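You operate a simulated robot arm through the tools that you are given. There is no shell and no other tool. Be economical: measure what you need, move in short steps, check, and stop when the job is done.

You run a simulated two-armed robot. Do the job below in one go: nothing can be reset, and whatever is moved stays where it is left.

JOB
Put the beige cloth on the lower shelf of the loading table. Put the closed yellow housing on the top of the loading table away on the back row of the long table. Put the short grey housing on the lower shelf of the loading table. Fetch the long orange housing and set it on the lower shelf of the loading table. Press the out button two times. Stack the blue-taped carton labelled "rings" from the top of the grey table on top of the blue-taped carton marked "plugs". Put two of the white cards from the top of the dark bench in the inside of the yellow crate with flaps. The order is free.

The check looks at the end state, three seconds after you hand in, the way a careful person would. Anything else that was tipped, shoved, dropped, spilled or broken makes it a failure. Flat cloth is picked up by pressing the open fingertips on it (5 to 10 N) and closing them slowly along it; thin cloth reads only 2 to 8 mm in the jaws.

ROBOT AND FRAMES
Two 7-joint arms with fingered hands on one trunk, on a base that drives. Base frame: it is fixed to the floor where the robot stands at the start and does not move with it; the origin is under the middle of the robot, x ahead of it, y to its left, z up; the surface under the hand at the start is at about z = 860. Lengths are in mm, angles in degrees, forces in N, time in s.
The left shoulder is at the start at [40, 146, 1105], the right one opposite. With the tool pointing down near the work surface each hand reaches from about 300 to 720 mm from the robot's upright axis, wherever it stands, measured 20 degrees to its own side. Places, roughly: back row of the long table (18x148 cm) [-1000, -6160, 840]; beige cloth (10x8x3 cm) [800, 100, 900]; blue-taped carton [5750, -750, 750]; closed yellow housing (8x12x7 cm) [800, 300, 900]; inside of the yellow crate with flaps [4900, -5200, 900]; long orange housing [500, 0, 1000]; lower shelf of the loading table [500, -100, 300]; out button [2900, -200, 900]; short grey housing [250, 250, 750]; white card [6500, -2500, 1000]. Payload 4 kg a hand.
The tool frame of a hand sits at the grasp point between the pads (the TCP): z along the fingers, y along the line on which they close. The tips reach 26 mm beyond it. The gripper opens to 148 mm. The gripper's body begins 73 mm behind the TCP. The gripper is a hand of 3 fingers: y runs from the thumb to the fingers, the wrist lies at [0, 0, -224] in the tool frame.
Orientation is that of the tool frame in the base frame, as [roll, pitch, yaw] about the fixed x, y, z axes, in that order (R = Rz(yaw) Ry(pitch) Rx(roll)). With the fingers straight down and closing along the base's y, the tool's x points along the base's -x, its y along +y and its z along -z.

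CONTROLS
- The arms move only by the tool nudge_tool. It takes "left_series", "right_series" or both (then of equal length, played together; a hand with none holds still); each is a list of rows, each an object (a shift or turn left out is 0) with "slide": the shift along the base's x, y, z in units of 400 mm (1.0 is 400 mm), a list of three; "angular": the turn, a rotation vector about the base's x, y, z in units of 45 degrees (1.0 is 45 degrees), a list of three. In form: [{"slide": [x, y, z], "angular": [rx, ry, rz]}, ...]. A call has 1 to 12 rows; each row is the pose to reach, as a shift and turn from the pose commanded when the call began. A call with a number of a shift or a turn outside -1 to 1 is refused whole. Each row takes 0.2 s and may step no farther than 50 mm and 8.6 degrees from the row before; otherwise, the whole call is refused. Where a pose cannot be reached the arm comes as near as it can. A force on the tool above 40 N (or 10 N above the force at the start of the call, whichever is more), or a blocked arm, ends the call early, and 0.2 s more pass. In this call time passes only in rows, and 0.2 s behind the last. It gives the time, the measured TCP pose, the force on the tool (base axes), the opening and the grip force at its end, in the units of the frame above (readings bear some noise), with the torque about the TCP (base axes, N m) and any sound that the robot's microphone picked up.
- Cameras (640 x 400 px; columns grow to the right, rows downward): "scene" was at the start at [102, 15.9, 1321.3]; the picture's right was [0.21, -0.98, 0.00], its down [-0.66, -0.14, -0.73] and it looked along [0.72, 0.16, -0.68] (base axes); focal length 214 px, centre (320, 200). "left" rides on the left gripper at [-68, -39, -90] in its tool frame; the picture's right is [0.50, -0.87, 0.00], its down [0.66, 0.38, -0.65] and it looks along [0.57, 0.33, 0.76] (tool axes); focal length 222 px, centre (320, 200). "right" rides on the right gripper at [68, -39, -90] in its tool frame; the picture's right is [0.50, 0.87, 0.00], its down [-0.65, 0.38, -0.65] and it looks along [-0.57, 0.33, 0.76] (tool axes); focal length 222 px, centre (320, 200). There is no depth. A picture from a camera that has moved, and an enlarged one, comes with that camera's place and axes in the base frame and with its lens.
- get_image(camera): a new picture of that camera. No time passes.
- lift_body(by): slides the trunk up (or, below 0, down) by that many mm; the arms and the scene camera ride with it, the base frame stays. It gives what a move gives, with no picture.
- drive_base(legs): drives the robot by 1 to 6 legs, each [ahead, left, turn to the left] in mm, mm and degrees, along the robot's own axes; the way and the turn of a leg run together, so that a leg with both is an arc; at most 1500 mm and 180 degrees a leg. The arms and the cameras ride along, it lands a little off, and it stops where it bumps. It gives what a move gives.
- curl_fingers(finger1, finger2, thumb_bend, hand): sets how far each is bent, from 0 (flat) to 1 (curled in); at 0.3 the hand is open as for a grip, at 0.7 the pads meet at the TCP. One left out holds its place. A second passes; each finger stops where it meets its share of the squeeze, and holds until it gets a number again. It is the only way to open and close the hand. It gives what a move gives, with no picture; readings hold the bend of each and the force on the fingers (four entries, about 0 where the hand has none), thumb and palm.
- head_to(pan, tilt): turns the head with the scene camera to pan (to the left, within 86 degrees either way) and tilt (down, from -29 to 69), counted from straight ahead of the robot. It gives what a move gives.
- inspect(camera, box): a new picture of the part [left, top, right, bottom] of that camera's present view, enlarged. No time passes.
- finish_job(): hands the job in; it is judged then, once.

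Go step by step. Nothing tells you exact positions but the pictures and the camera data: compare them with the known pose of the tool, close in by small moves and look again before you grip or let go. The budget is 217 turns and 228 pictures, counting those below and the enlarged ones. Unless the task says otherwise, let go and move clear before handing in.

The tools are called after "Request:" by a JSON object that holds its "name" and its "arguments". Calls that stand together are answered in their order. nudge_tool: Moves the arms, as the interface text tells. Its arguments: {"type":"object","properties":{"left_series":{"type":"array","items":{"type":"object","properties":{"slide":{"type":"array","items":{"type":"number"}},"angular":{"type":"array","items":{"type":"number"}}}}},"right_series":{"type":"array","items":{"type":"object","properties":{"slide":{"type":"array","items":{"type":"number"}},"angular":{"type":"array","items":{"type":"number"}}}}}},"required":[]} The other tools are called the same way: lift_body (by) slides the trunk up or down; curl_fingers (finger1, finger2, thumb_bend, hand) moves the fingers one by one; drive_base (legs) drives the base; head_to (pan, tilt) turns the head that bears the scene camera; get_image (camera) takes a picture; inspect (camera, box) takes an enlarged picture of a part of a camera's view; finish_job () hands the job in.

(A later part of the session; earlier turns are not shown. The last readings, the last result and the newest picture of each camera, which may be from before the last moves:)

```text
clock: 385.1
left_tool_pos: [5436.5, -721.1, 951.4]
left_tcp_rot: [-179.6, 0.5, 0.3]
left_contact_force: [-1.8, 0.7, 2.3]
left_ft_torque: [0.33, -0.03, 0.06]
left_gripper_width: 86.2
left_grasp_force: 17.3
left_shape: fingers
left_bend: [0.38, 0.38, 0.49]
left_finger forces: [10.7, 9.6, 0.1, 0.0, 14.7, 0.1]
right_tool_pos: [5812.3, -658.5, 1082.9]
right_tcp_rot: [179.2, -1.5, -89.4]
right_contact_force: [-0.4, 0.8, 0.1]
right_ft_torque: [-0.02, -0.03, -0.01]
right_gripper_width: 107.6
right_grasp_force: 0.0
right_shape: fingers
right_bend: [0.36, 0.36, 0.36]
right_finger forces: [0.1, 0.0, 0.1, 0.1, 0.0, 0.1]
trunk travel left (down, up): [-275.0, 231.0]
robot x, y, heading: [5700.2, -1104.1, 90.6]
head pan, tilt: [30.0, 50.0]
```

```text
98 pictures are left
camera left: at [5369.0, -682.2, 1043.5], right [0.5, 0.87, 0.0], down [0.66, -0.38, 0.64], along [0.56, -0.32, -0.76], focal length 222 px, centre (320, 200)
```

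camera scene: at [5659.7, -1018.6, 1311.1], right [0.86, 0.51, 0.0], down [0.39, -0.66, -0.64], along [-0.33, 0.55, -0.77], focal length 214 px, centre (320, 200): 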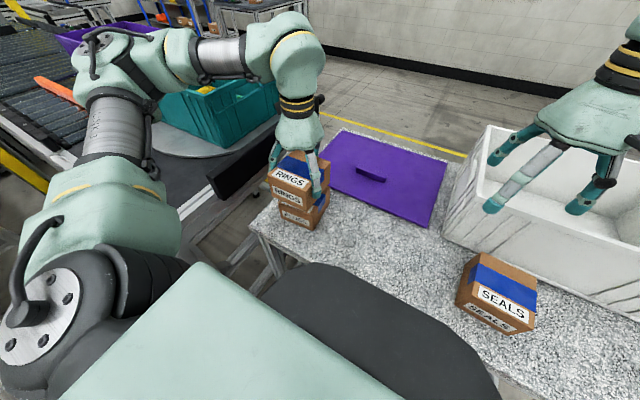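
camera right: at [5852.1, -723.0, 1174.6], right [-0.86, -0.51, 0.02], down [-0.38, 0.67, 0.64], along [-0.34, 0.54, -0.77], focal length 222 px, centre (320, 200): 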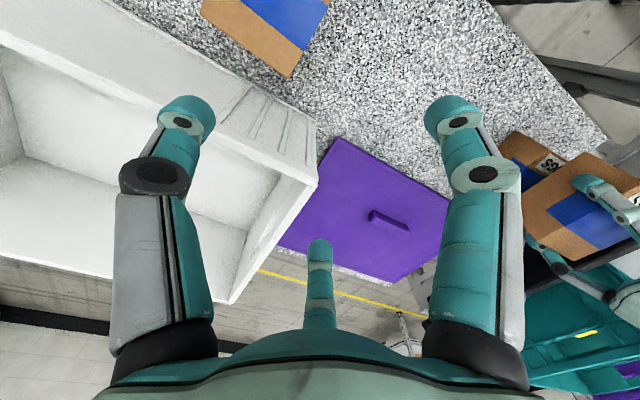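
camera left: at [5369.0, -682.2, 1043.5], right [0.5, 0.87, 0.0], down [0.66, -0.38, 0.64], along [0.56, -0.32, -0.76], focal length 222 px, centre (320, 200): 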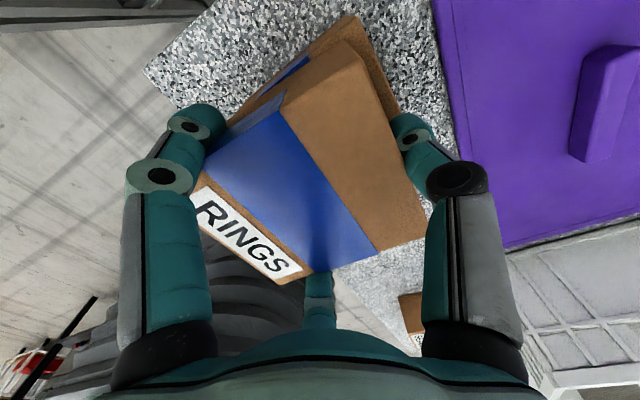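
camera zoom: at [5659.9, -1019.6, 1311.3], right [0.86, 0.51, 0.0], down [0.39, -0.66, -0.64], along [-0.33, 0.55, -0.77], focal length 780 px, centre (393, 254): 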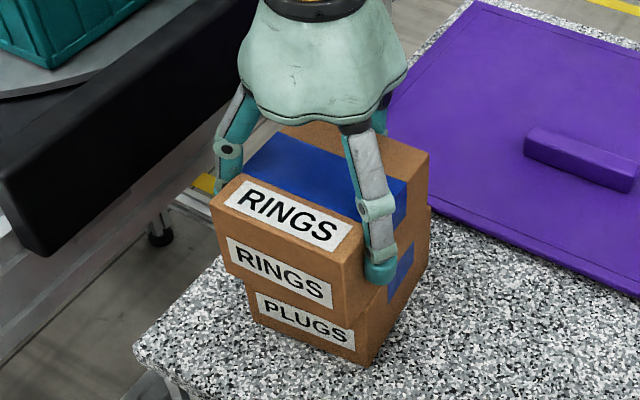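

Request:
{"name": "nudge_tool", "arguments": {"left_series": [{"slide": [0, 0, 0.02]}, {"slide": [0.018, 0.04, 0.02]}, {"slide": [0.018, 0.04, 0.01]}]}}

Request:
{"name": "inspect", "arguments": {"camera": "scene", "box": [240, 130, 360, 240]}}

Request:
{"name": "inspect", "arguments": {"camera": "left", "box": [180, 0, 480, 200]}}

```text
clock: 385.9
left_tool_pos: [5443.7, -702.6, 954.1]
left_tcp_rot: [-179.8, 0.4, 0.3]
left_contact_force: [-0.4, -0.3, -3.0]
left_ft_torque: [0.03, 0.04, 0.0]
left_gripper_width: 86.1
left_grasp_force: 16.9
left_shape: fingers
left_bend: [0.38, 0.38, 0.49]
left_finger forces: [10.3, 9.7, 0.1, 0.0, 14.2, 0.0]
right_tool_pos: [5811.3, -659.1, 1081.9]
right_tcp_rot: [179.3, -1.5, -89.3]
right_contact_force: [0.5, 0.4, 0.3]
right_ft_torque: [-0.02, 0.0, 0.04]
right_gripper_width: 107.6
right_grasp_force: 0.1
right_shape: fingers
right_bend: [0.36, 0.36, 0.36]
right_finger forces: [0.0, 0.1, 0.0, 0.1, 0.1, 0.0]
trunk travel left (down, up): [-275.0, 231.0]
robot x, y, heading: [5698.2, -1106.7, 90.7]
head pan, tilt: [30.0, 50.0]
```

```text
3.64 times, centred on (300, 185) of scene
camera zoom: at [5659.3, -1018.6, 1311.1], right [0.86, 0.51, 0.0], down [0.39, -0.66, -0.64], along [-0.33, 0.55, -0.77], focal length 780 px, centre (393, 254)
```

zoom: 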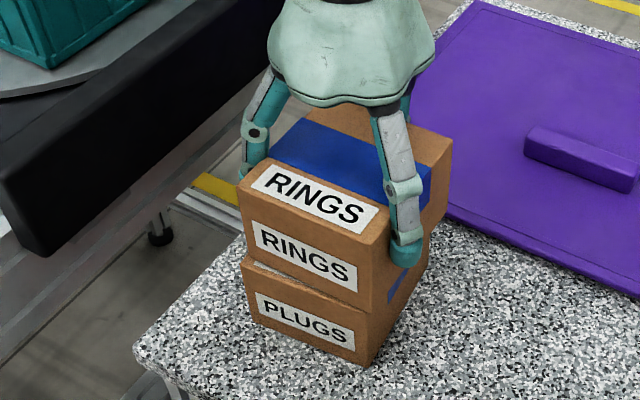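

```text
2.00 times, centred on (330, 100) of left
camera zoom: at [5376.6, -663.4, 1046.0], right [0.5, 0.87, 0.0], down [0.66, -0.38, 0.65], along [0.56, -0.32, -0.76], focal length 444 px, centre (300, 400)
```

zoom: 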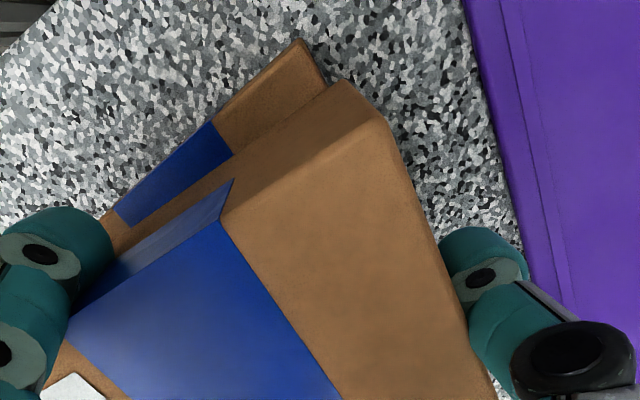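

Request:
{"name": "nudge_tool", "arguments": {"left_series": [{"slide": [-0.012, 0, -0.006]}, {"slide": [-0.012, 0, -0.014]}]}}

Request:
{"name": "nudge_tool", "arguments": {"left_series": [{"slide": [0, 0, -0.008]}]}}

Request:
{"name": "nudge_tool", "arguments": {"left_series": [{"slide": [0, 0, -0.008]}]}}

Request:
{"name": "inspect", "arguments": {"camera": "scene", "box": [240, 130, 360, 240]}}

```text
clock: 386.5
left_tool_pos: [5440.0, -702.7, 951.5]
left_tcp_rot: [-179.4, 0.5, 0.3]
left_contact_force: [-0.9, 0.5, 12.4]
left_ft_torque: [0.28, -0.02, -0.04]
left_gripper_width: 85.8
left_grasp_force: 17.4
left_shape: fingers
left_bend: [0.38, 0.38, 0.5]
left_finger forces: [10.9, 9.4, 0.0, 0.1, 13.9, 0.0]
right_tool_pos: [5812.4, -659.3, 1083.4]
right_tcp_rot: [179.2, -1.4, -89.3]
right_contact_force: [0.5, -0.3, -0.2]
right_ft_torque: [-0.01, 0.02, 0.0]
right_gripper_width: 107.5
right_grasp_force: 0.0
right_shape: fingers
right_bend: [0.36, 0.36, 0.36]
right_finger forces: [0.0, 0.0, 0.0, 0.1, 0.0, 0.1]
trunk travel left (down, up): [-275.0, 231.0]
robot x, y, heading: [5701.1, -1103.0, 90.6]
head pan, tilt: [30.0, 50.0]
```

```text
clock: 386.9
left_tool_pos: [5440.4, -703.2, 949.2]
left_tcp_rot: [-179.3, 0.6, 0.3]
left_contact_force: [-1.9, 5.7, 25.3]
left_ft_torque: [0.24, 0.05, 0.01]
left_gripper_width: 84.6
left_grasp_force: 17.4
left_shape: fingers
left_bend: [0.38, 0.38, 0.5]
left_finger forces: [10.9, 9.1, 0.1, 0.0, 14.2, 0.0]
right_tool_pos: [5813.6, -659.4, 1082.6]
right_tcp_rot: [179.2, -1.3, -89.3]
right_contact_force: [0.7, 0.3, -0.6]
right_ft_torque: [-0.01, 0.01, -0.03]
right_gripper_width: 107.5
right_grasp_force: 0.0
right_shape: fingers
right_bend: [0.36, 0.36, 0.36]
right_finger forces: [0.0, 0.1, 0.0, 0.0, 0.0, 0.0]
trunk travel left (down, up): [-275.0, 231.0]
robot x, y, heading: [5697.2, -1106.2, 90.3]
head pan, tilt: [30.0, 50.0]
```

```text
clock: 387.3
left_tool_pos: [5438.5, -702.9, 945.5]
left_tcp_rot: [-179.5, 0.6, 0.2]
left_contact_force: [-0.1, 8.8, 27.7]
left_ft_torque: [0.18, -0.03, 0.03]
left_gripper_width: 82.7
left_grasp_force: 17.7
left_shape: fingers
left_bend: [0.38, 0.38, 0.5]
left_finger forces: [11.2, 10.1, 0.0, 0.1, 14.2, 0.0]
right_tool_pos: [5812.7, -658.8, 1081.8]
right_tcp_rot: [179.2, -1.4, -89.3]
right_contact_force: [0.4, 0.5, 0.4]
right_ft_torque: [0.0, -0.01, 0.0]
right_gripper_width: 107.9
right_grasp_force: 0.0
right_shape: fingers
right_bend: [0.36, 0.36, 0.36]
right_finger forces: [0.0, 0.0, 0.0, 0.1, 0.0, 0.0]
trunk travel left (down, up): [-275.0, 231.0]
robot x, y, heading: [5697.4, -1101.3, 90.6]
head pan, tilt: [30.0, 50.0]
```

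```text
3.64 times, centred on (300, 185) of scene
camera zoom: at [5661.3, -1019.8, 1311.3], right [0.86, 0.51, 0.0], down [0.39, -0.66, -0.64], along [-0.33, 0.55, -0.77], focal length 780 px, centre (393, 254)
```

zoom: 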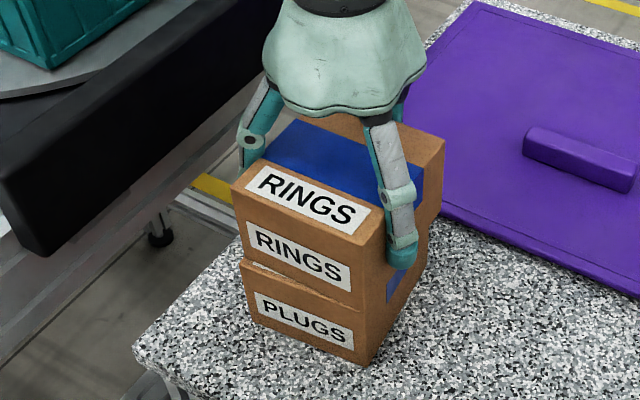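

Request:
{"name": "nudge_tool", "arguments": {"left_series": [{"slide": [0, 0, 0.008]}]}}

Request:
{"name": "curl_fingers", "arguments": {"hand": "left", "finger1": 0.41, "finger2": 0.41, "thumb_bend": 0.46}}

Request:
{"name": "curl_fingers", "arguments": {"hand": "left", "finger1": 0.32, "finger2": 0.32, "thumb_bend": 0.32}}

Request:
{"name": "curl_fingers", "arguments": {"hand": "left", "finger1": 0.22, "finger2": 0.22, "thumb_bend": 0.22}}

Request:
{"name": "inspect", "arguments": {"camera": "scene", "box": [240, 130, 360, 240]}}

Request:
{"name": "get_image", "arguments": {"camera": "left"}}

```text
clock: 387.7
left_tool_pos: [5439.1, -703.7, 944.8]
left_tcp_rot: [-179.9, 0.6, 0.3]
left_contact_force: [1.8, 7.9, 14.3]
left_ft_torque: [0.48, -0.01, -0.02]
left_gripper_width: 82.7
left_grasp_force: 18.4
left_shape: fingers
left_bend: [0.38, 0.38, 0.5]
left_finger forces: [10.6, 10.6, 0.1, 0.1, 15.1, 0.0]
right_tool_pos: [5812.5, -658.4, 1082.3]
right_tcp_rot: [179.2, -1.5, -89.3]
right_contact_force: [0.2, 0.2, -0.2]
right_ft_torque: [-0.01, 0.02, 0.01]
right_gripper_width: 107.8
right_grasp_force: 0.0
right_shape: fingers
right_bend: [0.36, 0.36, 0.36]
right_finger forces: [0.1, 0.0, 0.0, 0.1, 0.0, 0.1]
trunk travel left (down, up): [-275.0, 231.0]
robot x, y, heading: [5700.2, -1102.4, 90.9]
head pan, tilt: [30.0, 50.0]
```

```text
clock: 388.7
left_tool_pos: [5439.1, -702.8, 946.5]
left_tcp_rot: [-179.9, 0.6, 0.3]
left_contact_force: [2.0, 0.8, 0.0]
left_ft_torque: [-0.04, 0.04, 0.03]
left_gripper_width: 87.4
left_grasp_force: 3.6
left_shape: fingers
left_bend: [0.39, 0.38, 0.46]
left_finger forces: [3.7, 4.8, 0.0, 0.0, 0.3, 0.1]
right_tool_pos: [5814.3, -657.6, 1080.8]
right_tcp_rot: [179.2, -1.5, -89.3]
right_contact_force: [0.0, -0.7, -0.6]
right_ft_torque: [0.0, -0.02, 0.0]
right_gripper_width: 107.6
right_grasp_force: 0.1
right_shape: fingers
right_bend: [0.36, 0.36, 0.36]
right_finger forces: [0.0, 0.0, 0.1, 0.0, 0.0, 0.0]
trunk travel left (down, up): [-275.0, 231.0]
robot x, y, heading: [5697.9, -1103.0, 90.9]
head pan, tilt: [30.0, 50.0]
```

```text
clock: 389.7
left_tool_pos: [5439.2, -703.6, 947.8]
left_tcp_rot: [-179.7, 0.6, 0.2]
left_contact_force: [-0.7, 0.7, 1.5]
left_ft_torque: [-0.02, 0.02, -0.01]
left_gripper_width: 119.8
left_grasp_force: 0.2
left_shape: fingers
left_bend: [0.32, 0.32, 0.32]
left_finger forces: [0.0, 0.0, 0.0, 0.0, 0.0, 0.0]
right_tool_pos: [5812.2, -656.7, 1081.5]
right_tcp_rot: [179.2, -1.5, -89.2]
right_contact_force: [-0.4, 0.2, 0.0]
right_ft_torque: [-0.01, 0.03, 0.01]
right_gripper_width: 107.8
right_grasp_force: 0.1
right_shape: fingers
right_bend: [0.36, 0.36, 0.36]
right_finger forces: [0.1, 0.0, 0.1, 0.1, 0.0, 0.1]
trunk travel left (down, up): [-275.0, 231.0]
robot x, y, heading: [5699.8, -1104.2, 90.7]
head pan, tilt: [30.0, 50.0]
```

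```text
clock: 390.7
left_tool_pos: [5439.2, -702.9, 946.6]
left_tcp_rot: [-179.7, 0.6, 0.2]
left_contact_force: [0.7, 0.1, -0.2]
left_ft_torque: [-0.01, 0.01, -0.01]
left_gripper_width: 142.6
left_grasp_force: 0.1
left_shape: fingers
left_bend: [0.22, 0.22, 0.22]
left_finger forces: [0.0, 0.0, 0.1, 0.0, 0.1, 0.0]
right_tool_pos: [5812.1, -657.8, 1080.9]
right_tcp_rot: [179.3, -1.5, -89.3]
right_contact_force: [0.3, -0.5, -0.1]
right_ft_torque: [-0.01, 0.01, 0.0]
right_gripper_width: 107.7
right_grasp_force: 0.1
right_shape: fingers
right_bend: [0.36, 0.36, 0.36]
right_finger forces: [0.1, 0.1, 0.0, 0.0, 0.0, 0.0]
trunk travel left (down, up): [-275.0, 231.0]
robot x, y, heading: [5695.6, -1103.8, 90.6]
head pan, tilt: [30.0, 50.0]
```

```text
3.64 times, centred on (300, 185) of scene
camera zoom: at [5659.8, -1018.7, 1311.1], right [0.86, 0.51, 0.0], down [0.39, -0.66, -0.64], along [-0.33, 0.55, -0.77], focal length 780 px, centre (393, 254)
```

zoom: 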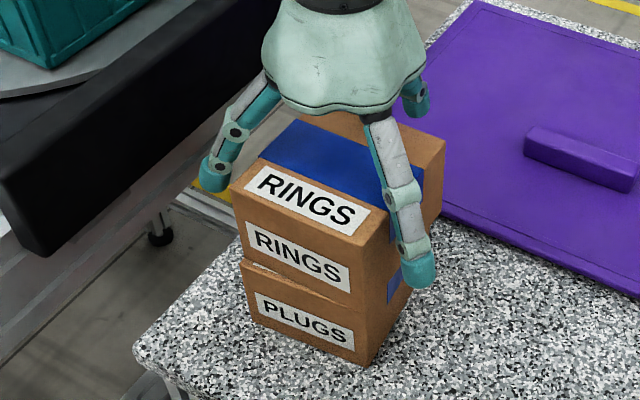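

```text
93 pictures are left
camera left: at [5371.6, -663.7, 1038.4], right [0.5, 0.87, 0.0], down [0.66, -0.38, 0.65], along [0.56, -0.32, -0.76], focal length 222 px, centre (320, 200)
```

left: 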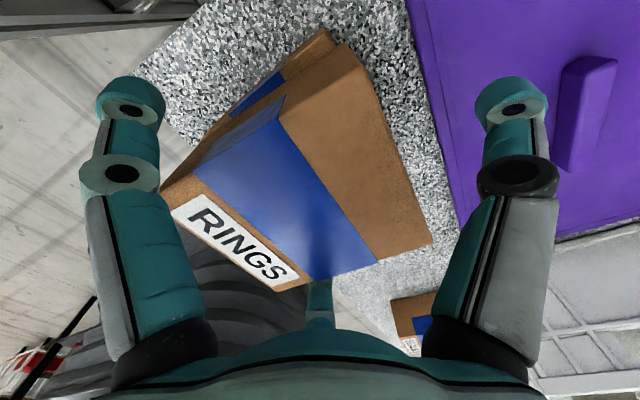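

RINGS sits on PLUGS. I raise the hand clear, back off, and turn toward the dark bench.

Request:
{"name": "nudge_tool", "arguments": {"left_series": [{"slide": [0, 0, 0.1]}, {"slide": [0, 0, 0.2]}, {"slide": [0, 0, 0.3]}, {"slide": [0, 0, 0.38]}]}}

Request:
{"name": "drive_base", "arguments": {"legs": [[-320, 0, 0]]}}

Request:
{"name": "nudge_tool", "arguments": {"left_series": [{"slide": [0.03, 0, 0], "angular": [0, 0, -0.161]}, {"slide": [0.06, 0, 0], "angular": [0, 0, -0.322]}, {"slide": [0.09, 0, 0], "angular": [0, 0, -0.483]}, {"slide": [0.12, 0, 0], "angular": [0, 0, -0.644]}, {"slide": [0.16, 0, 0], "angular": [0, 0, -0.805]}, {"slide": [0.2, 0, 0], "angular": [0, 0, -0.966]}]}}

Request:
{"name": "nudge_tool", "arguments": {"left_series": [{"slide": [0.03, 0, 0], "angular": [0, 0, -0.161]}, {"slide": [0.06, 0, 0], "angular": [0, 0, -0.322]}, {"slide": [0.08, 0, 0], "angular": [0, 0, -0.483]}, {"slide": [0.1, 0, 0], "angular": [0, 0, -0.644]}, {"slide": [0.1, 0, 0], "angular": [0, 0, -0.805]}, {"slide": [0.1, 0, 0], "angular": [0, 0, -0.966]}]}}

Request:
{"name": "get_image", "arguments": {"camera": "scene"}}

Request:
{"name": "drive_base", "arguments": {"legs": [[0, -500, 0], [0, 0, -90], [0, 0, -90]]}}

Request:
{"name": "head_to", "arguments": {"pan": 0, "tilt": 25}}

Request:
{"name": "get_image", "arguments": {"camera": "scene"}}

```text
clock: 391.7
left_tool_pos: [5437.2, -706.3, 1100.6]
left_tcp_rot: [-179.8, 0.7, 0.2]
left_contact_force: [-0.3, 0.4, 0.1]
left_ft_torque: [0.01, 0.01, 0.02]
left_gripper_width: 142.7
left_grasp_force: 0.1
left_shape: fingers
left_bend: [0.22, 0.22, 0.22]
left_finger forces: [0.0, 0.0, 0.1, 0.0, 0.0, 0.0]
right_tool_pos: [5811.1, -659.2, 1081.7]
right_tcp_rot: [179.2, -1.5, -89.3]
right_contact_force: [0.2, -0.1, -0.3]
right_ft_torque: [0.01, -0.02, 0.0]
right_gripper_width: 107.6
right_grasp_force: 0.1
right_shape: fingers
right_bend: [0.36, 0.36, 0.36]
right_finger forces: [0.0, 0.0, 0.0, 0.1, 0.1, 0.0]
trunk travel left (down, up): [-275.0, 231.0]
robot x, y, heading: [5699.5, -1101.5, 90.9]
head pan, tilt: [30.0, 50.0]
```

```text
clock: 393.8
left_tool_pos: [5441.8, -1030.9, 1099.1]
left_tcp_rot: [-179.8, 0.6, -0.1]
left_contact_force: [0.0, 0.2, -0.1]
left_ft_torque: [0.0, -0.01, 0.0]
left_gripper_width: 142.5
left_grasp_force: 0.1
left_shape: fingers
left_bend: [0.22, 0.22, 0.22]
left_finger forces: [0.0, 0.1, 0.1, 0.0, 0.0, 0.0]
right_tool_pos: [5817.4, -986.1, 1082.7]
right_tcp_rot: [179.3, -1.5, -89.7]
right_contact_force: [0.4, 0.0, 1.0]
right_ft_torque: [0.0, 0.01, 0.0]
right_gripper_width: 107.5
right_grasp_force: 0.1
right_shape: fingers
right_bend: [0.36, 0.36, 0.36]
right_finger forces: [0.1, 0.1, 0.0, 0.0, 0.0, 0.1]
trunk travel left (down, up): [-275.0, 231.0]
robot x, y, heading: [5700.6, -1433.1, 90.5]
head pan, tilt: [30.0, 50.0]
```

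```text
clock: 395.2
left_tool_pos: [5524.9, -1031.3, 1098.2]
left_tcp_rot: [-180.0, 0.4, -43.6]
left_contact_force: [0.1, 0.3, -0.3]
left_ft_torque: [0.0, 0.03, -0.02]
left_gripper_width: 142.8
left_grasp_force: 0.1
left_shape: fingers
left_bend: [0.22, 0.22, 0.22]
left_finger forces: [0.0, 0.0, 0.0, 0.1, 0.1, 0.1]
right_tool_pos: [5818.5, -986.1, 1082.5]
right_tcp_rot: [179.3, -1.5, -89.6]
right_contact_force: [0.3, 0.0, 0.2]
right_ft_torque: [0.03, 0.03, -0.02]
right_gripper_width: 107.5
right_grasp_force: 0.1
right_shape: fingers
right_bend: [0.36, 0.36, 0.36]
right_finger forces: [0.0, 0.1, 0.0, 0.0, 0.1, 0.0]
trunk travel left (down, up): [-275.0, 231.0]
robot x, y, heading: [5703.4, -1437.1, 90.3]
head pan, tilt: [30.0, 50.0]
```

```text
clock: 396.6
left_tool_pos: [5563.2, -1031.2, 1099.2]
left_tcp_rot: [-179.9, 0.5, -87.3]
left_contact_force: [-0.4, -0.1, 0.1]
left_ft_torque: [-0.02, -0.02, 0.01]
left_gripper_width: 142.6
left_grasp_force: 0.0
left_shape: fingers
left_bend: [0.22, 0.22, 0.22]
left_finger forces: [0.1, 0.1, 0.0, 0.0, 0.0, 0.0]
right_tool_pos: [5817.9, -986.8, 1081.7]
right_tcp_rot: [179.2, -1.5, -89.7]
right_contact_force: [0.9, -0.8, -0.4]
right_ft_torque: [0.02, 0.01, -0.01]
right_gripper_width: 107.6
right_grasp_force: 0.1
right_shape: fingers
right_bend: [0.36, 0.36, 0.36]
right_finger forces: [0.0, 0.0, 0.1, 0.1, 0.1, 0.0]
trunk travel left (down, up): [-275.0, 231.0]
robot x, y, heading: [5704.6, -1429.7, 90.5]
head pan, tilt: [30.0, 50.0]
```

```text
92 pictures are left
camera scene: at [5663.8, -1346.5, 1311.1], right [0.86, 0.51, 0.0], down [0.39, -0.66, -0.64], along [-0.33, 0.55, -0.77], focal length 214 px, centre (320, 200)
```

scene: 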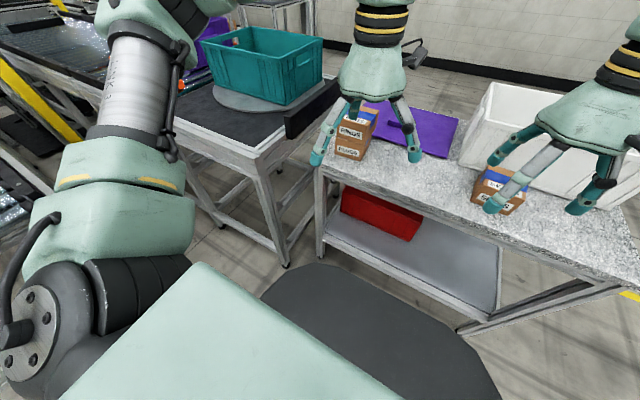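

```text
clock: 407.1
left_tool_pos: [6382.5, -1814.6, 1099.4]
left_tcp_rot: [-179.7, 0.5, 97.6]
left_contact_force: [0.1, 0.4, -0.8]
left_ft_torque: [0.01, 0.0, 0.03]
left_gripper_width: 142.6
left_grasp_force: 0.1
left_shape: fingers
left_bend: [0.22, 0.22, 0.22]
left_finger forces: [0.0, 0.1, 0.0, 0.1, 0.0, 0.0]
right_tool_pos: [6132.2, -1878.7, 1082.0]
right_tcp_rot: [179.2, -1.4, 95.0]
right_contact_force: [0.1, -0.6, 0.0]
right_ft_torque: [0.02, -0.04, -0.01]
right_gripper_width: 107.7
right_grasp_force: 0.1
right_shape: fingers
right_bend: [0.36, 0.36, 0.36]
right_finger forces: [0.0, 0.0, 0.1, 0.0, 0.0, 0.1]
trunk travel left (down, up): [-275.0, 231.0]
robot x, y, heading: [6209.6, -1427.2, -84.9]
head pan, tilt: [30.0, 50.0]
```

```text
clock: 408.0
left_tool_pos: [6381.9, -1814.5, 1098.8]
left_tcp_rot: [-179.8, 0.6, 97.5]
left_contact_force: [0.8, -0.8, -0.1]
left_ft_torque: [-0.01, -0.01, 0.01]
left_gripper_width: 142.8
left_grasp_force: 0.0
left_shape: fingers
left_bend: [0.22, 0.22, 0.22]
left_finger forces: [0.0, 0.0, 0.1, 0.0, 0.0, 0.0]
right_tool_pos: [6131.7, -1879.3, 1082.5]
right_tcp_rot: [179.2, -1.5, 95.1]
right_contact_force: [0.3, 0.1, -0.8]
right_ft_torque: [-0.03, 0.0, 0.0]
right_gripper_width: 107.5
right_grasp_force: 0.0
right_shape: fingers
right_bend: [0.36, 0.36, 0.36]
right_finger forces: [0.0, 0.1, 0.0, 0.0, 0.0, 0.0]
trunk travel left (down, up): [-275.0, 231.0]
robot x, y, heading: [6211.0, -1427.7, -85.3]
head pan, tilt: [0.0, 25.0]
```

```text
91 pictures are left
camera scene: at [6220.9, -1540.0, 1348.6], right [-1.0, -0.09, 0.0], down [-0.04, 0.42, -0.91], along [0.08, -0.9, -0.42], focal length 214 px, centre (320, 200)
```

scene: 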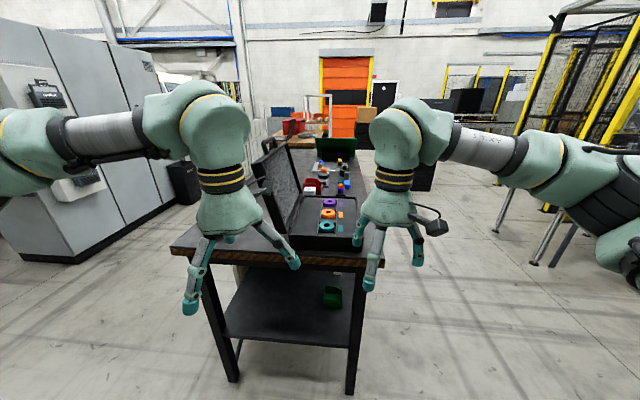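

Request:
{"name": "inspect", "arguments": {"camera": "scene", "box": [240, 120, 400, 280]}}

```text
2.50 times, centred on (320, 200) of scene
camera zoom: at [6220.9, -1540.0, 1348.6], right [-1.0, -0.09, 0.0], down [-0.04, 0.42, -0.91], along [0.08, -0.9, -0.42], focal length 536 px, centre (320, 200)
```

zoom: 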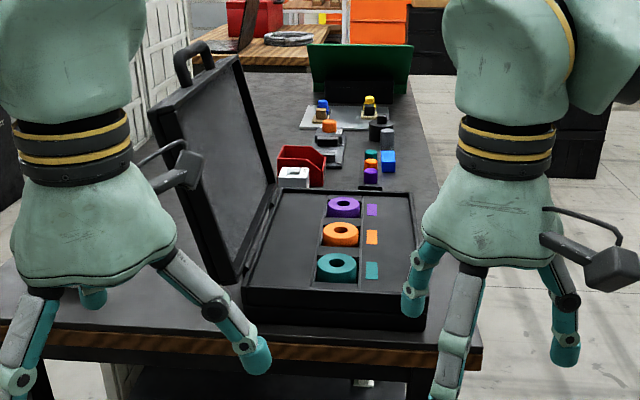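

I go around to the bench's other long side (x≈7300) to see the cards.

Request:
{"name": "drive_base", "arguments": {"legs": [[0, 0, -4.9], [0, 1130, 0], [1050, 0, 0], [0, 0, -90]]}}

Request:
{"name": "head_to", "arguments": {"pan": 0, "tilt": 35}}

Request:
{"name": "get_image", "arguments": {"camera": "scene"}}

```text
clock: 420.7
left_tool_pos: [7336.1, -2886.5, 1099.2]
left_tcp_rot: [-179.1, 0.7, 70.6]
left_contact_force: [-0.3, 0.3, 0.2]
left_ft_torque: [-0.06, 0.02, 0.01]
left_gripper_width: 142.9
left_grasp_force: 0.1
left_shape: fingers
left_bend: [0.22, 0.22, 0.22]
left_finger forces: [0.0, 0.1, 0.0, 0.1, 0.1, 0.1]
right_tool_pos: [7102.4, -2830.9, 1083.9]
right_tcp_rot: [-179.0, -1.2, 70.7]
right_contact_force: [-0.5, 0.0, -0.9]
right_ft_torque: [0.01, 0.0, 0.0]
right_gripper_width: 108.0
right_grasp_force: 0.1
right_shape: fingers
right_bend: [0.36, 0.36, 0.36]
right_finger forces: [0.0, 0.1, 0.0, 0.1, 0.0, 0.0]
trunk travel left (down, up): [-275.0, 231.0]
robot x, y, heading: [7340.7, -2461.2, -112.1]
head pan, tilt: [0.0, 25.0]
stopped in leg 4: the robot was blocked; the commanded pose is now the measured one
```

```text
clock: 421.4
left_tool_pos: [7335.6, -2889.7, 1097.3]
left_tcp_rot: [-178.8, 0.6, 70.3]
left_contact_force: [-0.4, -0.1, -0.5]
left_ft_torque: [-0.02, 0.0, 0.0]
left_gripper_width: 143.0
left_grasp_force: 0.0
left_shape: fingers
left_bend: [0.22, 0.22, 0.22]
left_finger forces: [0.1, 0.1, 0.1, 0.0, 0.0, 0.1]
right_tool_pos: [7101.2, -2833.1, 1083.9]
right_tcp_rot: [-178.8, -1.4, 70.3]
right_contact_force: [-0.6, 0.2, -0.4]
right_ft_torque: [-0.01, -0.03, 0.03]
right_gripper_width: 107.9
right_grasp_force: 0.0
right_shape: fingers
right_bend: [0.36, 0.36, 0.36]
right_finger forces: [0.0, 0.0, 0.0, 0.0, 0.0, 0.0]
trunk travel left (down, up): [-275.0, 231.0]
robot x, y, heading: [7346.6, -2460.5, -112.3]
head pan, tilt: [0.0, 35.0]
```

```text
89 pictures are left
camera scene: at [7324.0, -2568.9, 1333.1], right [-0.93, 0.38, 0.02], down [0.2, 0.53, -0.82], along [-0.32, -0.76, -0.57], focal length 214 px, centre (320, 200)
```

scene: 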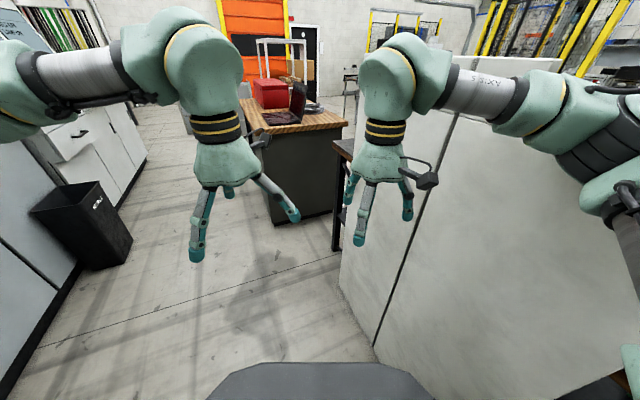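

A white partition stands along this side and the arm touched it; I turn back immediately and look at it.

Request:
{"name": "drive_base", "arguments": {"legs": [[0, 0, 22.2], [-500, 60, 0]]}}

Request:
{"name": "head_to", "arguments": {"pan": -50, "tilt": 30}}

Request:
{"name": "get_image", "arguments": {"camera": "scene"}}

```text
clock: 425.6
left_tool_pos: [7540.3, -2360.2, 1098.2]
left_tcp_rot: [-179.7, 0.6, 91.6]
left_contact_force: [-1.0, 0.2, -0.3]
left_ft_torque: [-0.01, 0.02, 0.01]
left_gripper_width: 142.8
left_grasp_force: 0.2
left_shape: fingers
left_bend: [0.22, 0.22, 0.22]
left_finger forces: [0.1, 0.0, 0.0, 0.0, 0.1, 0.0]
right_tool_pos: [7297.4, -2395.2, 1080.0]
right_tcp_rot: [179.9, -1.6, 91.1]
right_contact_force: [0.6, 0.4, 0.3]
right_ft_torque: [0.01, 0.01, -0.02]
right_gripper_width: 107.8
right_grasp_force: 0.0
right_shape: fingers
right_bend: [0.36, 0.36, 0.36]
right_finger forces: [0.0, 0.0, 0.0, 0.0, 0.0, 0.1]
trunk travel left (down, up): [-275.0, 231.0]
robot x, y, heading: [7406.9, -1953.2, -90.9]
head pan, tilt: [0.0, 35.0]
```

```text
clock: 426.8
left_tool_pos: [7540.4, -2360.7, 1100.1]
left_tcp_rot: [-179.8, 0.5, 91.5]
left_contact_force: [-0.3, -0.4, 0.3]
left_ft_torque: [-0.02, 0.01, 0.0]
left_gripper_width: 142.9
left_grasp_force: 0.0
left_shape: fingers
left_bend: [0.22, 0.22, 0.22]
left_finger forces: [0.1, 0.0, 0.0, 0.1, 0.1, 0.1]
right_tool_pos: [7297.3, -2393.5, 1080.5]
right_tcp_rot: [180.0, -1.6, 91.1]
right_contact_force: [-0.2, -0.4, -0.1]
right_ft_torque: [0.03, 0.01, 0.02]
right_gripper_width: 107.9
right_grasp_force: 0.0
right_shape: fingers
right_bend: [0.36, 0.36, 0.36]
right_finger forces: [0.1, 0.0, 0.1, 0.1, 0.1, 0.0]
trunk travel left (down, up): [-275.0, 231.0]
robot x, y, heading: [7410.5, -1954.5, -90.8]
head pan, tilt: [-50.0, 30.0]
```

```text
88 pictures are left
camera scene: at [7338.7, -2035.5, 1340.7], right [-0.63, 0.78, 0.0], down [0.39, 0.32, -0.87], along [-0.67, -0.55, -0.5], focal length 214 px, centre (320, 200)
```

scene: 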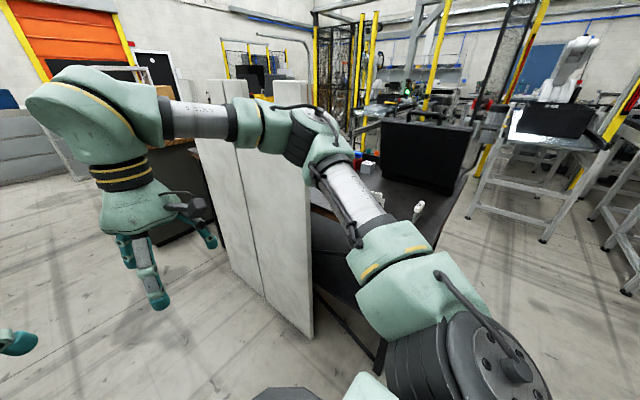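

Request:
{"name": "inspect", "arguments": {"camera": "scene", "box": [290, 110, 490, 260]}}

```text
2.67 times, centred on (390, 185) of scene
camera zoom: at [7338.7, -2035.5, 1340.7], right [-0.63, 0.78, 0.0], down [0.39, 0.32, -0.87], along [-0.67, -0.55, -0.5], focal length 572 px, centre (133, 240)
```

zoom: 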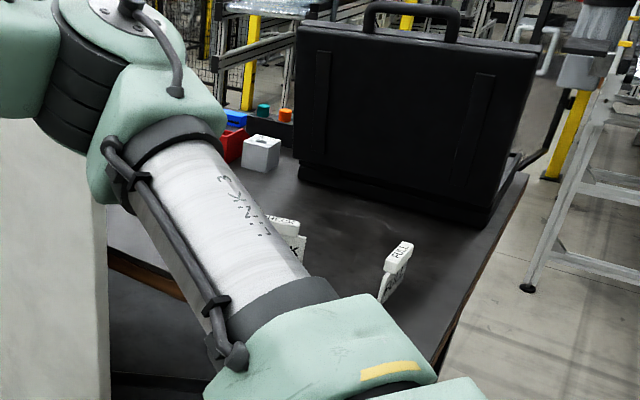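

The white cards (standing tags) are on the bench near (6610,−2180…−2330), behind the case lid. I approach from the bench's near end.

Request:
{"name": "drive_base", "arguments": {"legs": [[-300, 0, 0.8], [0, -650, 0]]}}

Request:
{"name": "head_to", "arguments": {"pan": -5, "tilt": 40}}

Request:
{"name": "get_image", "arguments": {"camera": "scene"}}

```text
clock: 432.0
left_tool_pos: [6898.3, -2051.4, 1098.8]
left_tcp_rot: [-179.7, 0.5, 91.4]
left_contact_force: [-0.2, -0.1, -1.1]
left_ft_torque: [0.0, -0.03, 0.01]
left_gripper_width: 142.6
left_grasp_force: 0.0
left_shape: fingers
left_bend: [0.22, 0.22, 0.22]
left_finger forces: [0.0, 0.1, 0.0, 0.1, 0.0, 0.1]
right_tool_pos: [6655.1, -2084.8, 1080.1]
right_tcp_rot: [-180.0, -1.6, 90.8]
right_contact_force: [0.1, -0.2, -0.4]
right_ft_torque: [0.03, 0.01, -0.01]
right_gripper_width: 107.9
right_grasp_force: 0.0
right_shape: fingers
right_bend: [0.36, 0.36, 0.36]
right_finger forces: [0.1, 0.1, 0.1, 0.0, 0.1, 0.1]
trunk travel left (down, up): [-275.0, 231.0]
robot x, y, heading: [6767.6, -1648.7, -91.1]
head pan, tilt: [-50.0, 30.0]
```

```text
clock: 433.1
left_tool_pos: [6896.9, -2052.0, 1099.4]
left_tcp_rot: [-179.9, 0.5, 91.3]
left_contact_force: [0.5, 0.0, 0.2]
left_ft_torque: [0.02, 0.02, -0.03]
left_gripper_width: 142.4
left_grasp_force: 0.1
left_shape: fingers
left_bend: [0.22, 0.22, 0.22]
left_finger forces: [0.1, 0.0, 0.1, 0.1, 0.0, 0.0]
right_tool_pos: [6655.8, -2084.9, 1079.6]
right_tcp_rot: [180.0, -1.6, 90.8]
right_contact_force: [-0.8, -0.3, -0.7]
right_ft_torque: [0.01, 0.02, -0.04]
right_gripper_width: 107.7
right_grasp_force: 0.0
right_shape: fingers
right_bend: [0.36, 0.36, 0.36]
right_finger forces: [0.0, 0.0, 0.1, 0.0, 0.0, 0.0]
trunk travel left (down, up): [-275.0, 231.0]
robot x, y, heading: [6773.9, -1648.7, -91.0]
head pan, tilt: [-5.0, 40.0]
```

```text
86 pictures are left
camera scene: at [6759.8, -1754.8, 1325.3], right [-0.99, 0.11, 0.0], down [0.07, 0.64, -0.77], along [-0.08, -0.76, -0.64], focal length 214 px, centre (320, 200)
```

scene: 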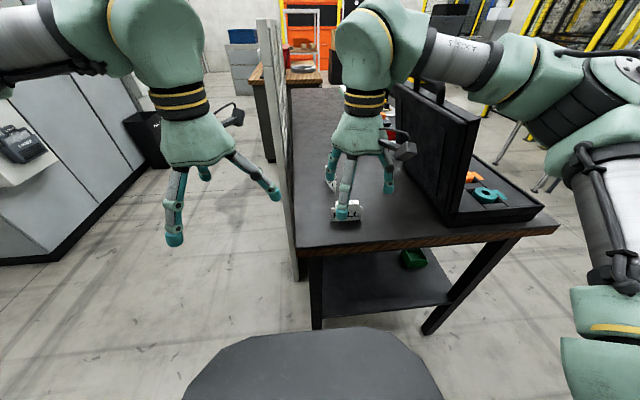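

Request:
{"name": "get_image", "arguments": {"camera": "right"}}

Request:
{"name": "inspect", "arguments": {"camera": "scene", "box": [280, 150, 420, 250]}}

```text
85 pictures are left
camera right: at [6614.6, -2021.2, 1173.4], right [0.86, 0.51, 0.01], down [0.39, -0.67, 0.64], along [0.34, -0.54, -0.77], focal length 222 px, centre (320, 200)
```

right: 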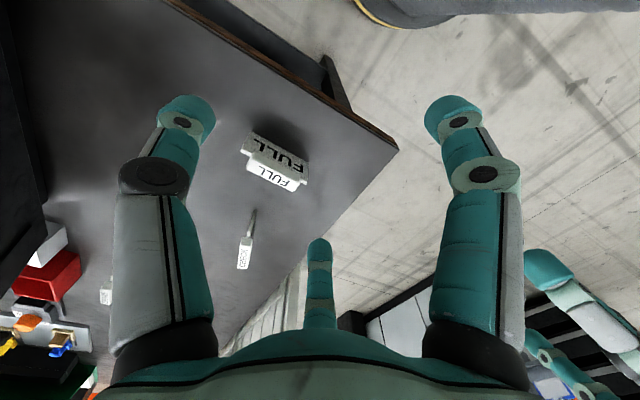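

```text
4.00 times, centred on (350, 200) of scene
camera zoom: at [6759.8, -1754.8, 1325.3], right [-0.99, 0.11, 0.0], down [0.07, 0.64, -0.77], along [-0.08, -0.76, -0.64], focal length 858 px, centre (200, 200)
```

zoom: 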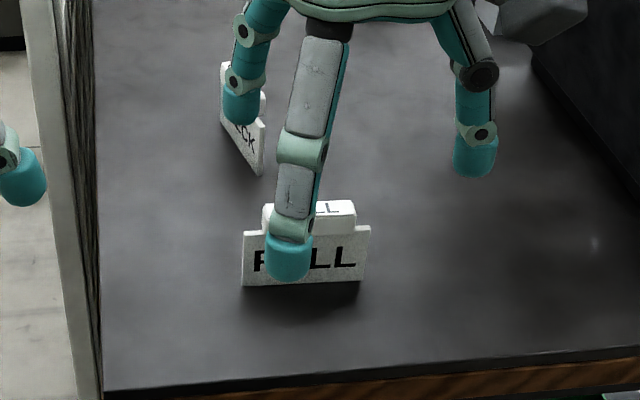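

Cards found: FULL (tab top at ≈(6647,−2158,976), face toward y) and a second at ≈(6655,−2285). I turn the right hand 90° and pre-shape it over the FULL card.

Request:
{"name": "curl_fingers", "arguments": {"hand": "right", "finger1": 0.44, "finger2": 0.44, "thumb_bend": 0.46}}

Request:
{"name": "nudge_tool", "arguments": {"right_series": [{"slide": [0, -0.02, 0.03], "angular": [0, 0, 0.165]}, {"slide": [0, -0.04, 0.05], "angular": [0, 0, 0.33]}, {"slide": [0, -0.06, 0.05], "angular": [0, 0, 0.495]}, {"slide": [0, -0.1, 0.05], "angular": [0, 0, 0.66]}, {"slide": [0, -0.13, 0.05], "angular": [0, 0, 0.825]}, {"slide": [-0.02, -0.165, 0.05], "angular": [0, 0, 0.99]}]}}

Request:
{"name": "nudge_tool", "arguments": {"right_series": [{"angular": [0, 0, 0.165]}, {"angular": [0, 0, 0.33]}, {"angular": [0, 0, 0.495]}, {"angular": [0, 0.02, 0.66]}, {"slide": [0, 0, -0.03], "angular": [0, 0.03, 0.825]}, {"slide": [0, 0, -0.06], "angular": [0, 0.035, 0.99]}]}}

Request:
{"name": "get_image", "arguments": {"camera": "right"}}

Request:
{"name": "get_image", "arguments": {"camera": "scene"}}

```text
clock: 434.1
left_tool_pos: [6899.1, -2052.5, 1098.5]
left_tcp_rot: [-179.7, 0.5, 91.4]
left_contact_force: [0.5, 0.3, -0.1]
left_ft_torque: [-0.01, 0.0, -0.01]
left_gripper_width: 142.9
left_grasp_force: 0.2
left_shape: fingers
left_bend: [0.22, 0.22, 0.22]
left_finger forces: [0.1, 0.0, 0.1, 0.0, 0.0, 0.0]
right_tool_pos: [6656.4, -2084.6, 1079.3]
right_tcp_rot: [179.9, -1.6, 90.8]
right_contact_force: [0.4, 0.3, -0.3]
right_ft_torque: [0.0, 0.0, -0.04]
right_gripper_width: 79.2
right_grasp_force: 0.1
right_shape: fingers
right_bend: [0.44, 0.44, 0.46]
right_finger forces: [0.0, 0.1, 0.0, 0.1, 0.0, 0.0]
trunk travel left (down, up): [-275.0, 231.0]
robot x, y, heading: [6767.0, -1649.6, -91.1]
head pan, tilt: [-5.0, 40.0]
```

```text
clock: 435.5
left_tool_pos: [6897.2, -2053.0, 1099.1]
left_tcp_rot: [-179.8, 0.6, 91.4]
left_contact_force: [-0.4, -1.1, 0.2]
left_ft_torque: [0.0, 0.02, 0.0]
left_gripper_width: 143.0
left_grasp_force: 0.1
left_shape: fingers
left_bend: [0.22, 0.22, 0.22]
left_finger forces: [0.0, 0.0, 0.0, 0.0, 0.0, 0.0]
right_tool_pos: [6646.3, -2152.2, 1101.1]
right_tcp_rot: [179.9, -1.6, 135.4]
right_contact_force: [-0.8, 0.2, 0.0]
right_ft_torque: [0.02, 0.02, -0.07]
right_gripper_width: 79.3
right_grasp_force: 0.1
right_shape: fingers
right_bend: [0.44, 0.44, 0.46]
right_finger forces: [0.0, 0.1, 0.0, 0.0, 0.1, 0.0]
trunk travel left (down, up): [-275.0, 231.0]
robot x, y, heading: [6769.3, -1647.0, -91.0]
head pan, tilt: [-5.0, 40.0]
```

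```text
clock: 436.9
left_tool_pos: [6897.6, -2051.6, 1098.8]
left_tcp_rot: [-179.9, 0.6, 91.4]
left_contact_force: [0.3, -0.2, 0.4]
left_ft_torque: [0.0, 0.01, 0.01]
left_gripper_width: 142.7
left_grasp_force: 0.1
left_shape: fingers
left_bend: [0.22, 0.22, 0.22]
left_finger forces: [0.1, 0.0, 0.0, 0.0, 0.0, 0.0]
right_tool_pos: [6645.7, -2150.4, 1076.0]
right_tcp_rot: [-179.6, -3.0, -179.9]
right_contact_force: [-0.4, -0.1, 1.0]
right_ft_torque: [-0.01, 0.0, 0.05]
right_gripper_width: 79.1
right_grasp_force: 0.1
right_shape: fingers
right_bend: [0.44, 0.44, 0.46]
right_finger forces: [0.0, 0.0, 0.1, 0.1, 0.0, 0.0]
trunk travel left (down, up): [-275.0, 231.0]
robot x, y, heading: [6768.2, -1648.8, -91.4]
head pan, tilt: [-5.0, 40.0]
```

```text
83 pictures are left
camera right: at [6583.3, -2189.4, 1171.0], right [-0.5, 0.87, 0.02], down [0.69, 0.39, 0.61], along [0.52, 0.32, -0.79], focal length 222 px, centre (320, 200)
```

right: 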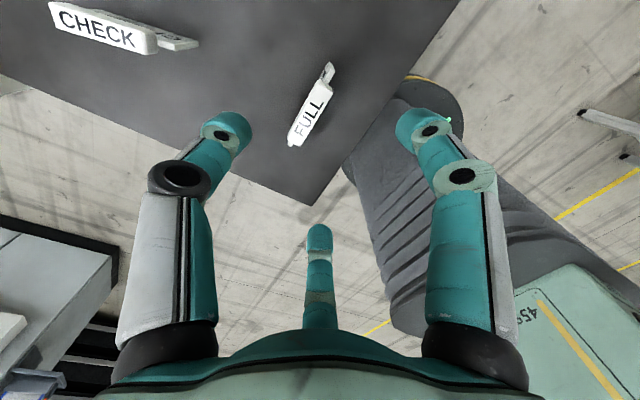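

```text
82 pictures are left
camera scene: at [6759.9, -1755.0, 1325.3], right [-0.99, 0.11, 0.0], down [0.07, 0.64, -0.77], along [-0.08, -0.76, -0.64], focal length 214 px, centre (320, 200)
```

scene: 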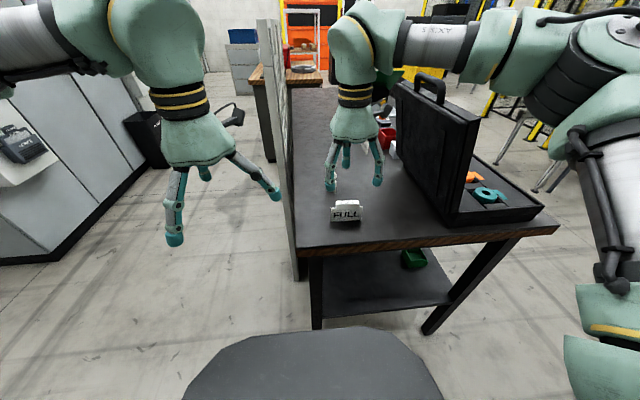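

Request:
{"name": "nudge_tool", "arguments": {"right_series": [{"slide": [-0.006, -0.006, -0.05], "angular": [0, -0.067, 0]}, {"slide": [-0.012, -0.012, -0.15], "angular": [-0.005, -0.067, 0]}]}}

Request:
{"name": "get_image", "arguments": {"camera": "right"}}

Request:
{"name": "inspect", "arguments": {"camera": "scene", "box": [290, 140, 410, 240]}}

```text
clock: 437.5
left_tool_pos: [6898.1, -2053.1, 1098.5]
left_tcp_rot: [-179.8, 0.4, 91.3]
left_contact_force: [-0.6, -0.1, -0.2]
left_ft_torque: [0.04, -0.01, 0.0]
left_gripper_width: 143.0
left_grasp_force: 0.0
left_shape: fingers
left_bend: [0.22, 0.22, 0.22]
left_finger forces: [0.0, 0.0, 0.0, 0.1, 0.0, 0.0]
right_tool_pos: [6643.0, -2154.9, 1014.8]
right_tcp_rot: [-179.3, 0.1, 180.0]
right_contact_force: [-0.2, -0.5, -0.7]
right_ft_torque: [-0.01, 0.02, -0.01]
right_gripper_width: 78.9
right_grasp_force: 0.0
right_shape: fingers
right_bend: [0.44, 0.44, 0.46]
right_finger forces: [0.1, 0.0, 0.0, 0.1, 0.0, 0.0]
trunk travel left (down, up): [-275.0, 231.0]
robot x, y, heading: [6769.9, -1650.5, -91.2]
head pan, tilt: [-5.0, 40.0]
```

```text
81 pictures are left
camera right: at [6574.6, -2193.2, 1107.4], right [-0.5, 0.87, -0.01], down [0.65, 0.39, 0.65], along [0.57, 0.32, -0.76], focal length 222 px, centre (320, 200)
```

right: 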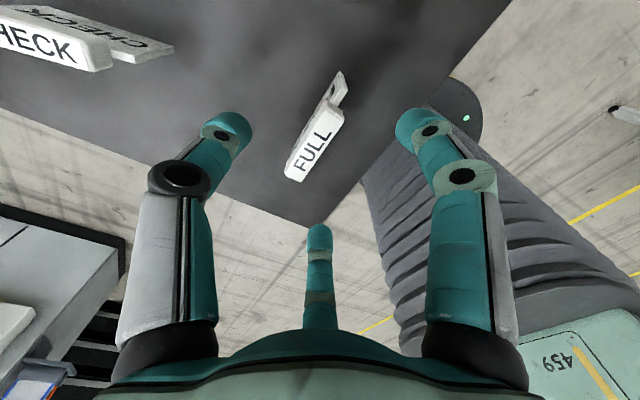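

```text
4.00 times, centred on (350, 190) of scene
camera zoom: at [6759.8, -1755.8, 1325.2], right [-0.99, 0.11, 0.0], down [0.07, 0.64, -0.77], along [-0.08, -0.76, -0.64], focal length 858 px, centre (200, 240)
```

zoom: 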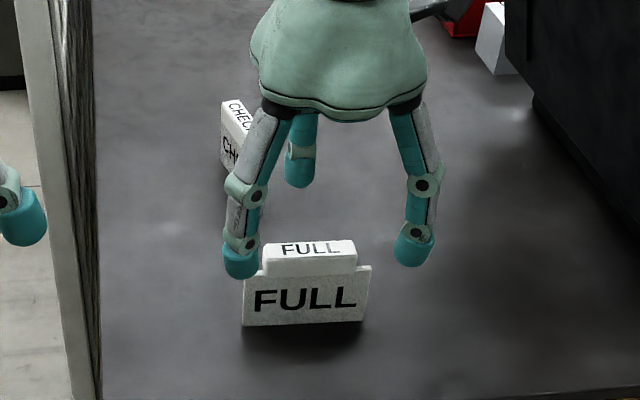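

Request:
{"name": "nudge_tool", "arguments": {"right_series": [{"slide": [-0.011, -0.01, -0.05]}, {"slide": [-0.011, -0.01, -0.12]}, {"slide": [-0.011, -0.01, -0.17]}]}}

Request:
{"name": "get_image", "arguments": {"camera": "right"}}

Request:
{"name": "inspect", "arguments": {"camera": "scene", "box": [290, 140, 410, 240]}}

```text
clock: 438.3
left_tool_pos: [6899.8, -2046.6, 1100.8]
left_tcp_rot: [-179.8, 0.7, 91.2]
left_contact_force: [-0.5, 0.6, 0.0]
left_ft_torque: [0.02, 0.01, 0.03]
left_gripper_width: 142.8
left_grasp_force: 0.0
left_shape: fingers
left_bend: [0.22, 0.22, 0.22]
left_finger forces: [0.1, 0.0, 0.0, 0.0, 0.0, 0.0]
right_tool_pos: [6638.9, -2152.5, 952.1]
right_tcp_rot: [-178.8, -0.2, 180.0]
right_contact_force: [-0.5, 0.2, 0.2]
right_ft_torque: [-0.01, -0.02, 0.01]
right_gripper_width: 79.1
right_grasp_force: 0.0
right_shape: fingers
right_bend: [0.44, 0.44, 0.46]
right_finger forces: [0.0, 0.0, 0.1, 0.0, 0.1, 0.0]
trunk travel left (down, up): [-275.0, 231.0]
robot x, y, heading: [6770.6, -1645.3, -91.3]
head pan, tilt: [-5.0, 40.0]
```

```text
79 pictures are left
camera right: at [6570.3, -2189.8, 1044.2], right [-0.5, 0.87, -0.02], down [0.66, 0.39, 0.64], along [0.57, 0.31, -0.76], focal length 222 px, centre (320, 200)
```

right: 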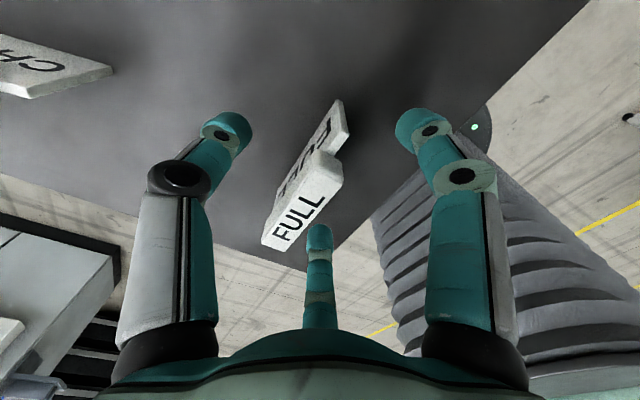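

```text
4.00 times, centred on (350, 190) of scene
camera zoom: at [6762.7, -1747.3, 1326.0], right [-0.99, 0.11, 0.0], down [0.07, 0.63, -0.77], along [-0.08, -0.77, -0.64], focal length 858 px, centre (200, 240)
```

zoom: 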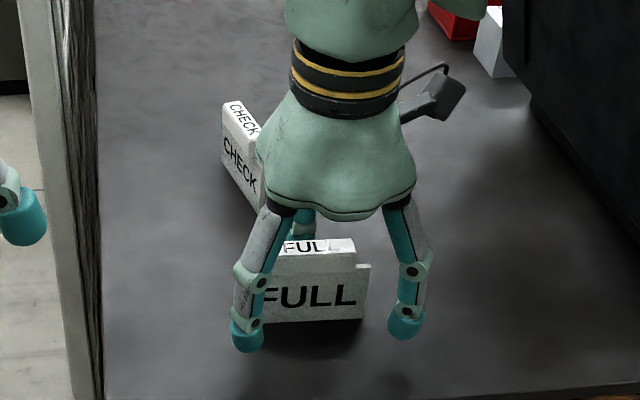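

The body shifted slightly, so an arm link may be touching something. I check the right elbow.

Request:
{"name": "head_to", "arguments": {"pan": -45, "tilt": 45}}

Request:
{"name": "get_image", "arguments": {"camera": "scene"}}

```text
clock: 439.4
left_tool_pos: [6900.0, -2044.6, 1101.3]
left_tcp_rot: [-179.7, 0.9, 91.4]
left_contact_force: [-0.5, -0.2, 0.6]
left_ft_torque: [-0.02, -0.03, 0.01]
left_gripper_width: 143.0
left_grasp_force: 0.1
left_shape: fingers
left_bend: [0.22, 0.22, 0.22]
left_finger forces: [0.0, 0.0, 0.0, 0.1, 0.1, 0.0]
right_tool_pos: [6638.7, -2151.7, 951.2]
right_tcp_rot: [-178.8, -0.1, 179.9]
right_contact_force: [-0.2, 0.4, -0.6]
right_ft_torque: [0.01, -0.01, 0.0]
right_gripper_width: 79.0
right_grasp_force: 0.1
right_shape: fingers
right_bend: [0.44, 0.44, 0.46]
right_finger forces: [0.0, 0.0, 0.1, 0.0, 0.0, 0.1]
trunk travel left (down, up): [-275.0, 231.0]
robot x, y, heading: [6767.1, -1644.4, -91.5]
head pan, tilt: [-45.0, 45.0]
```

```text
77 pictures are left
camera scene: at [6713.2, -1718.7, 1318.7], right [-0.69, 0.72, 0.0], down [0.51, 0.49, -0.71], along [-0.51, -0.49, -0.7], focal length 214 px, centre (320, 200)
```

scene: 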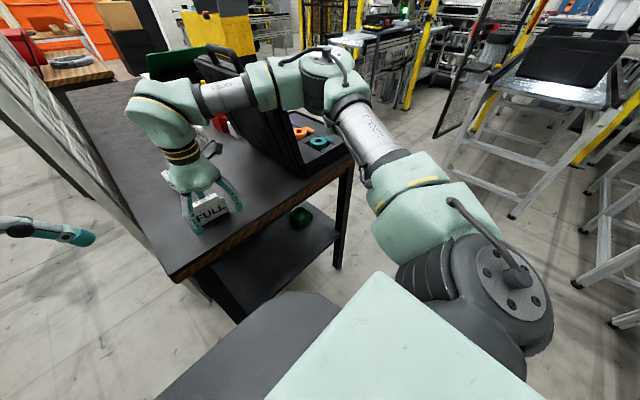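

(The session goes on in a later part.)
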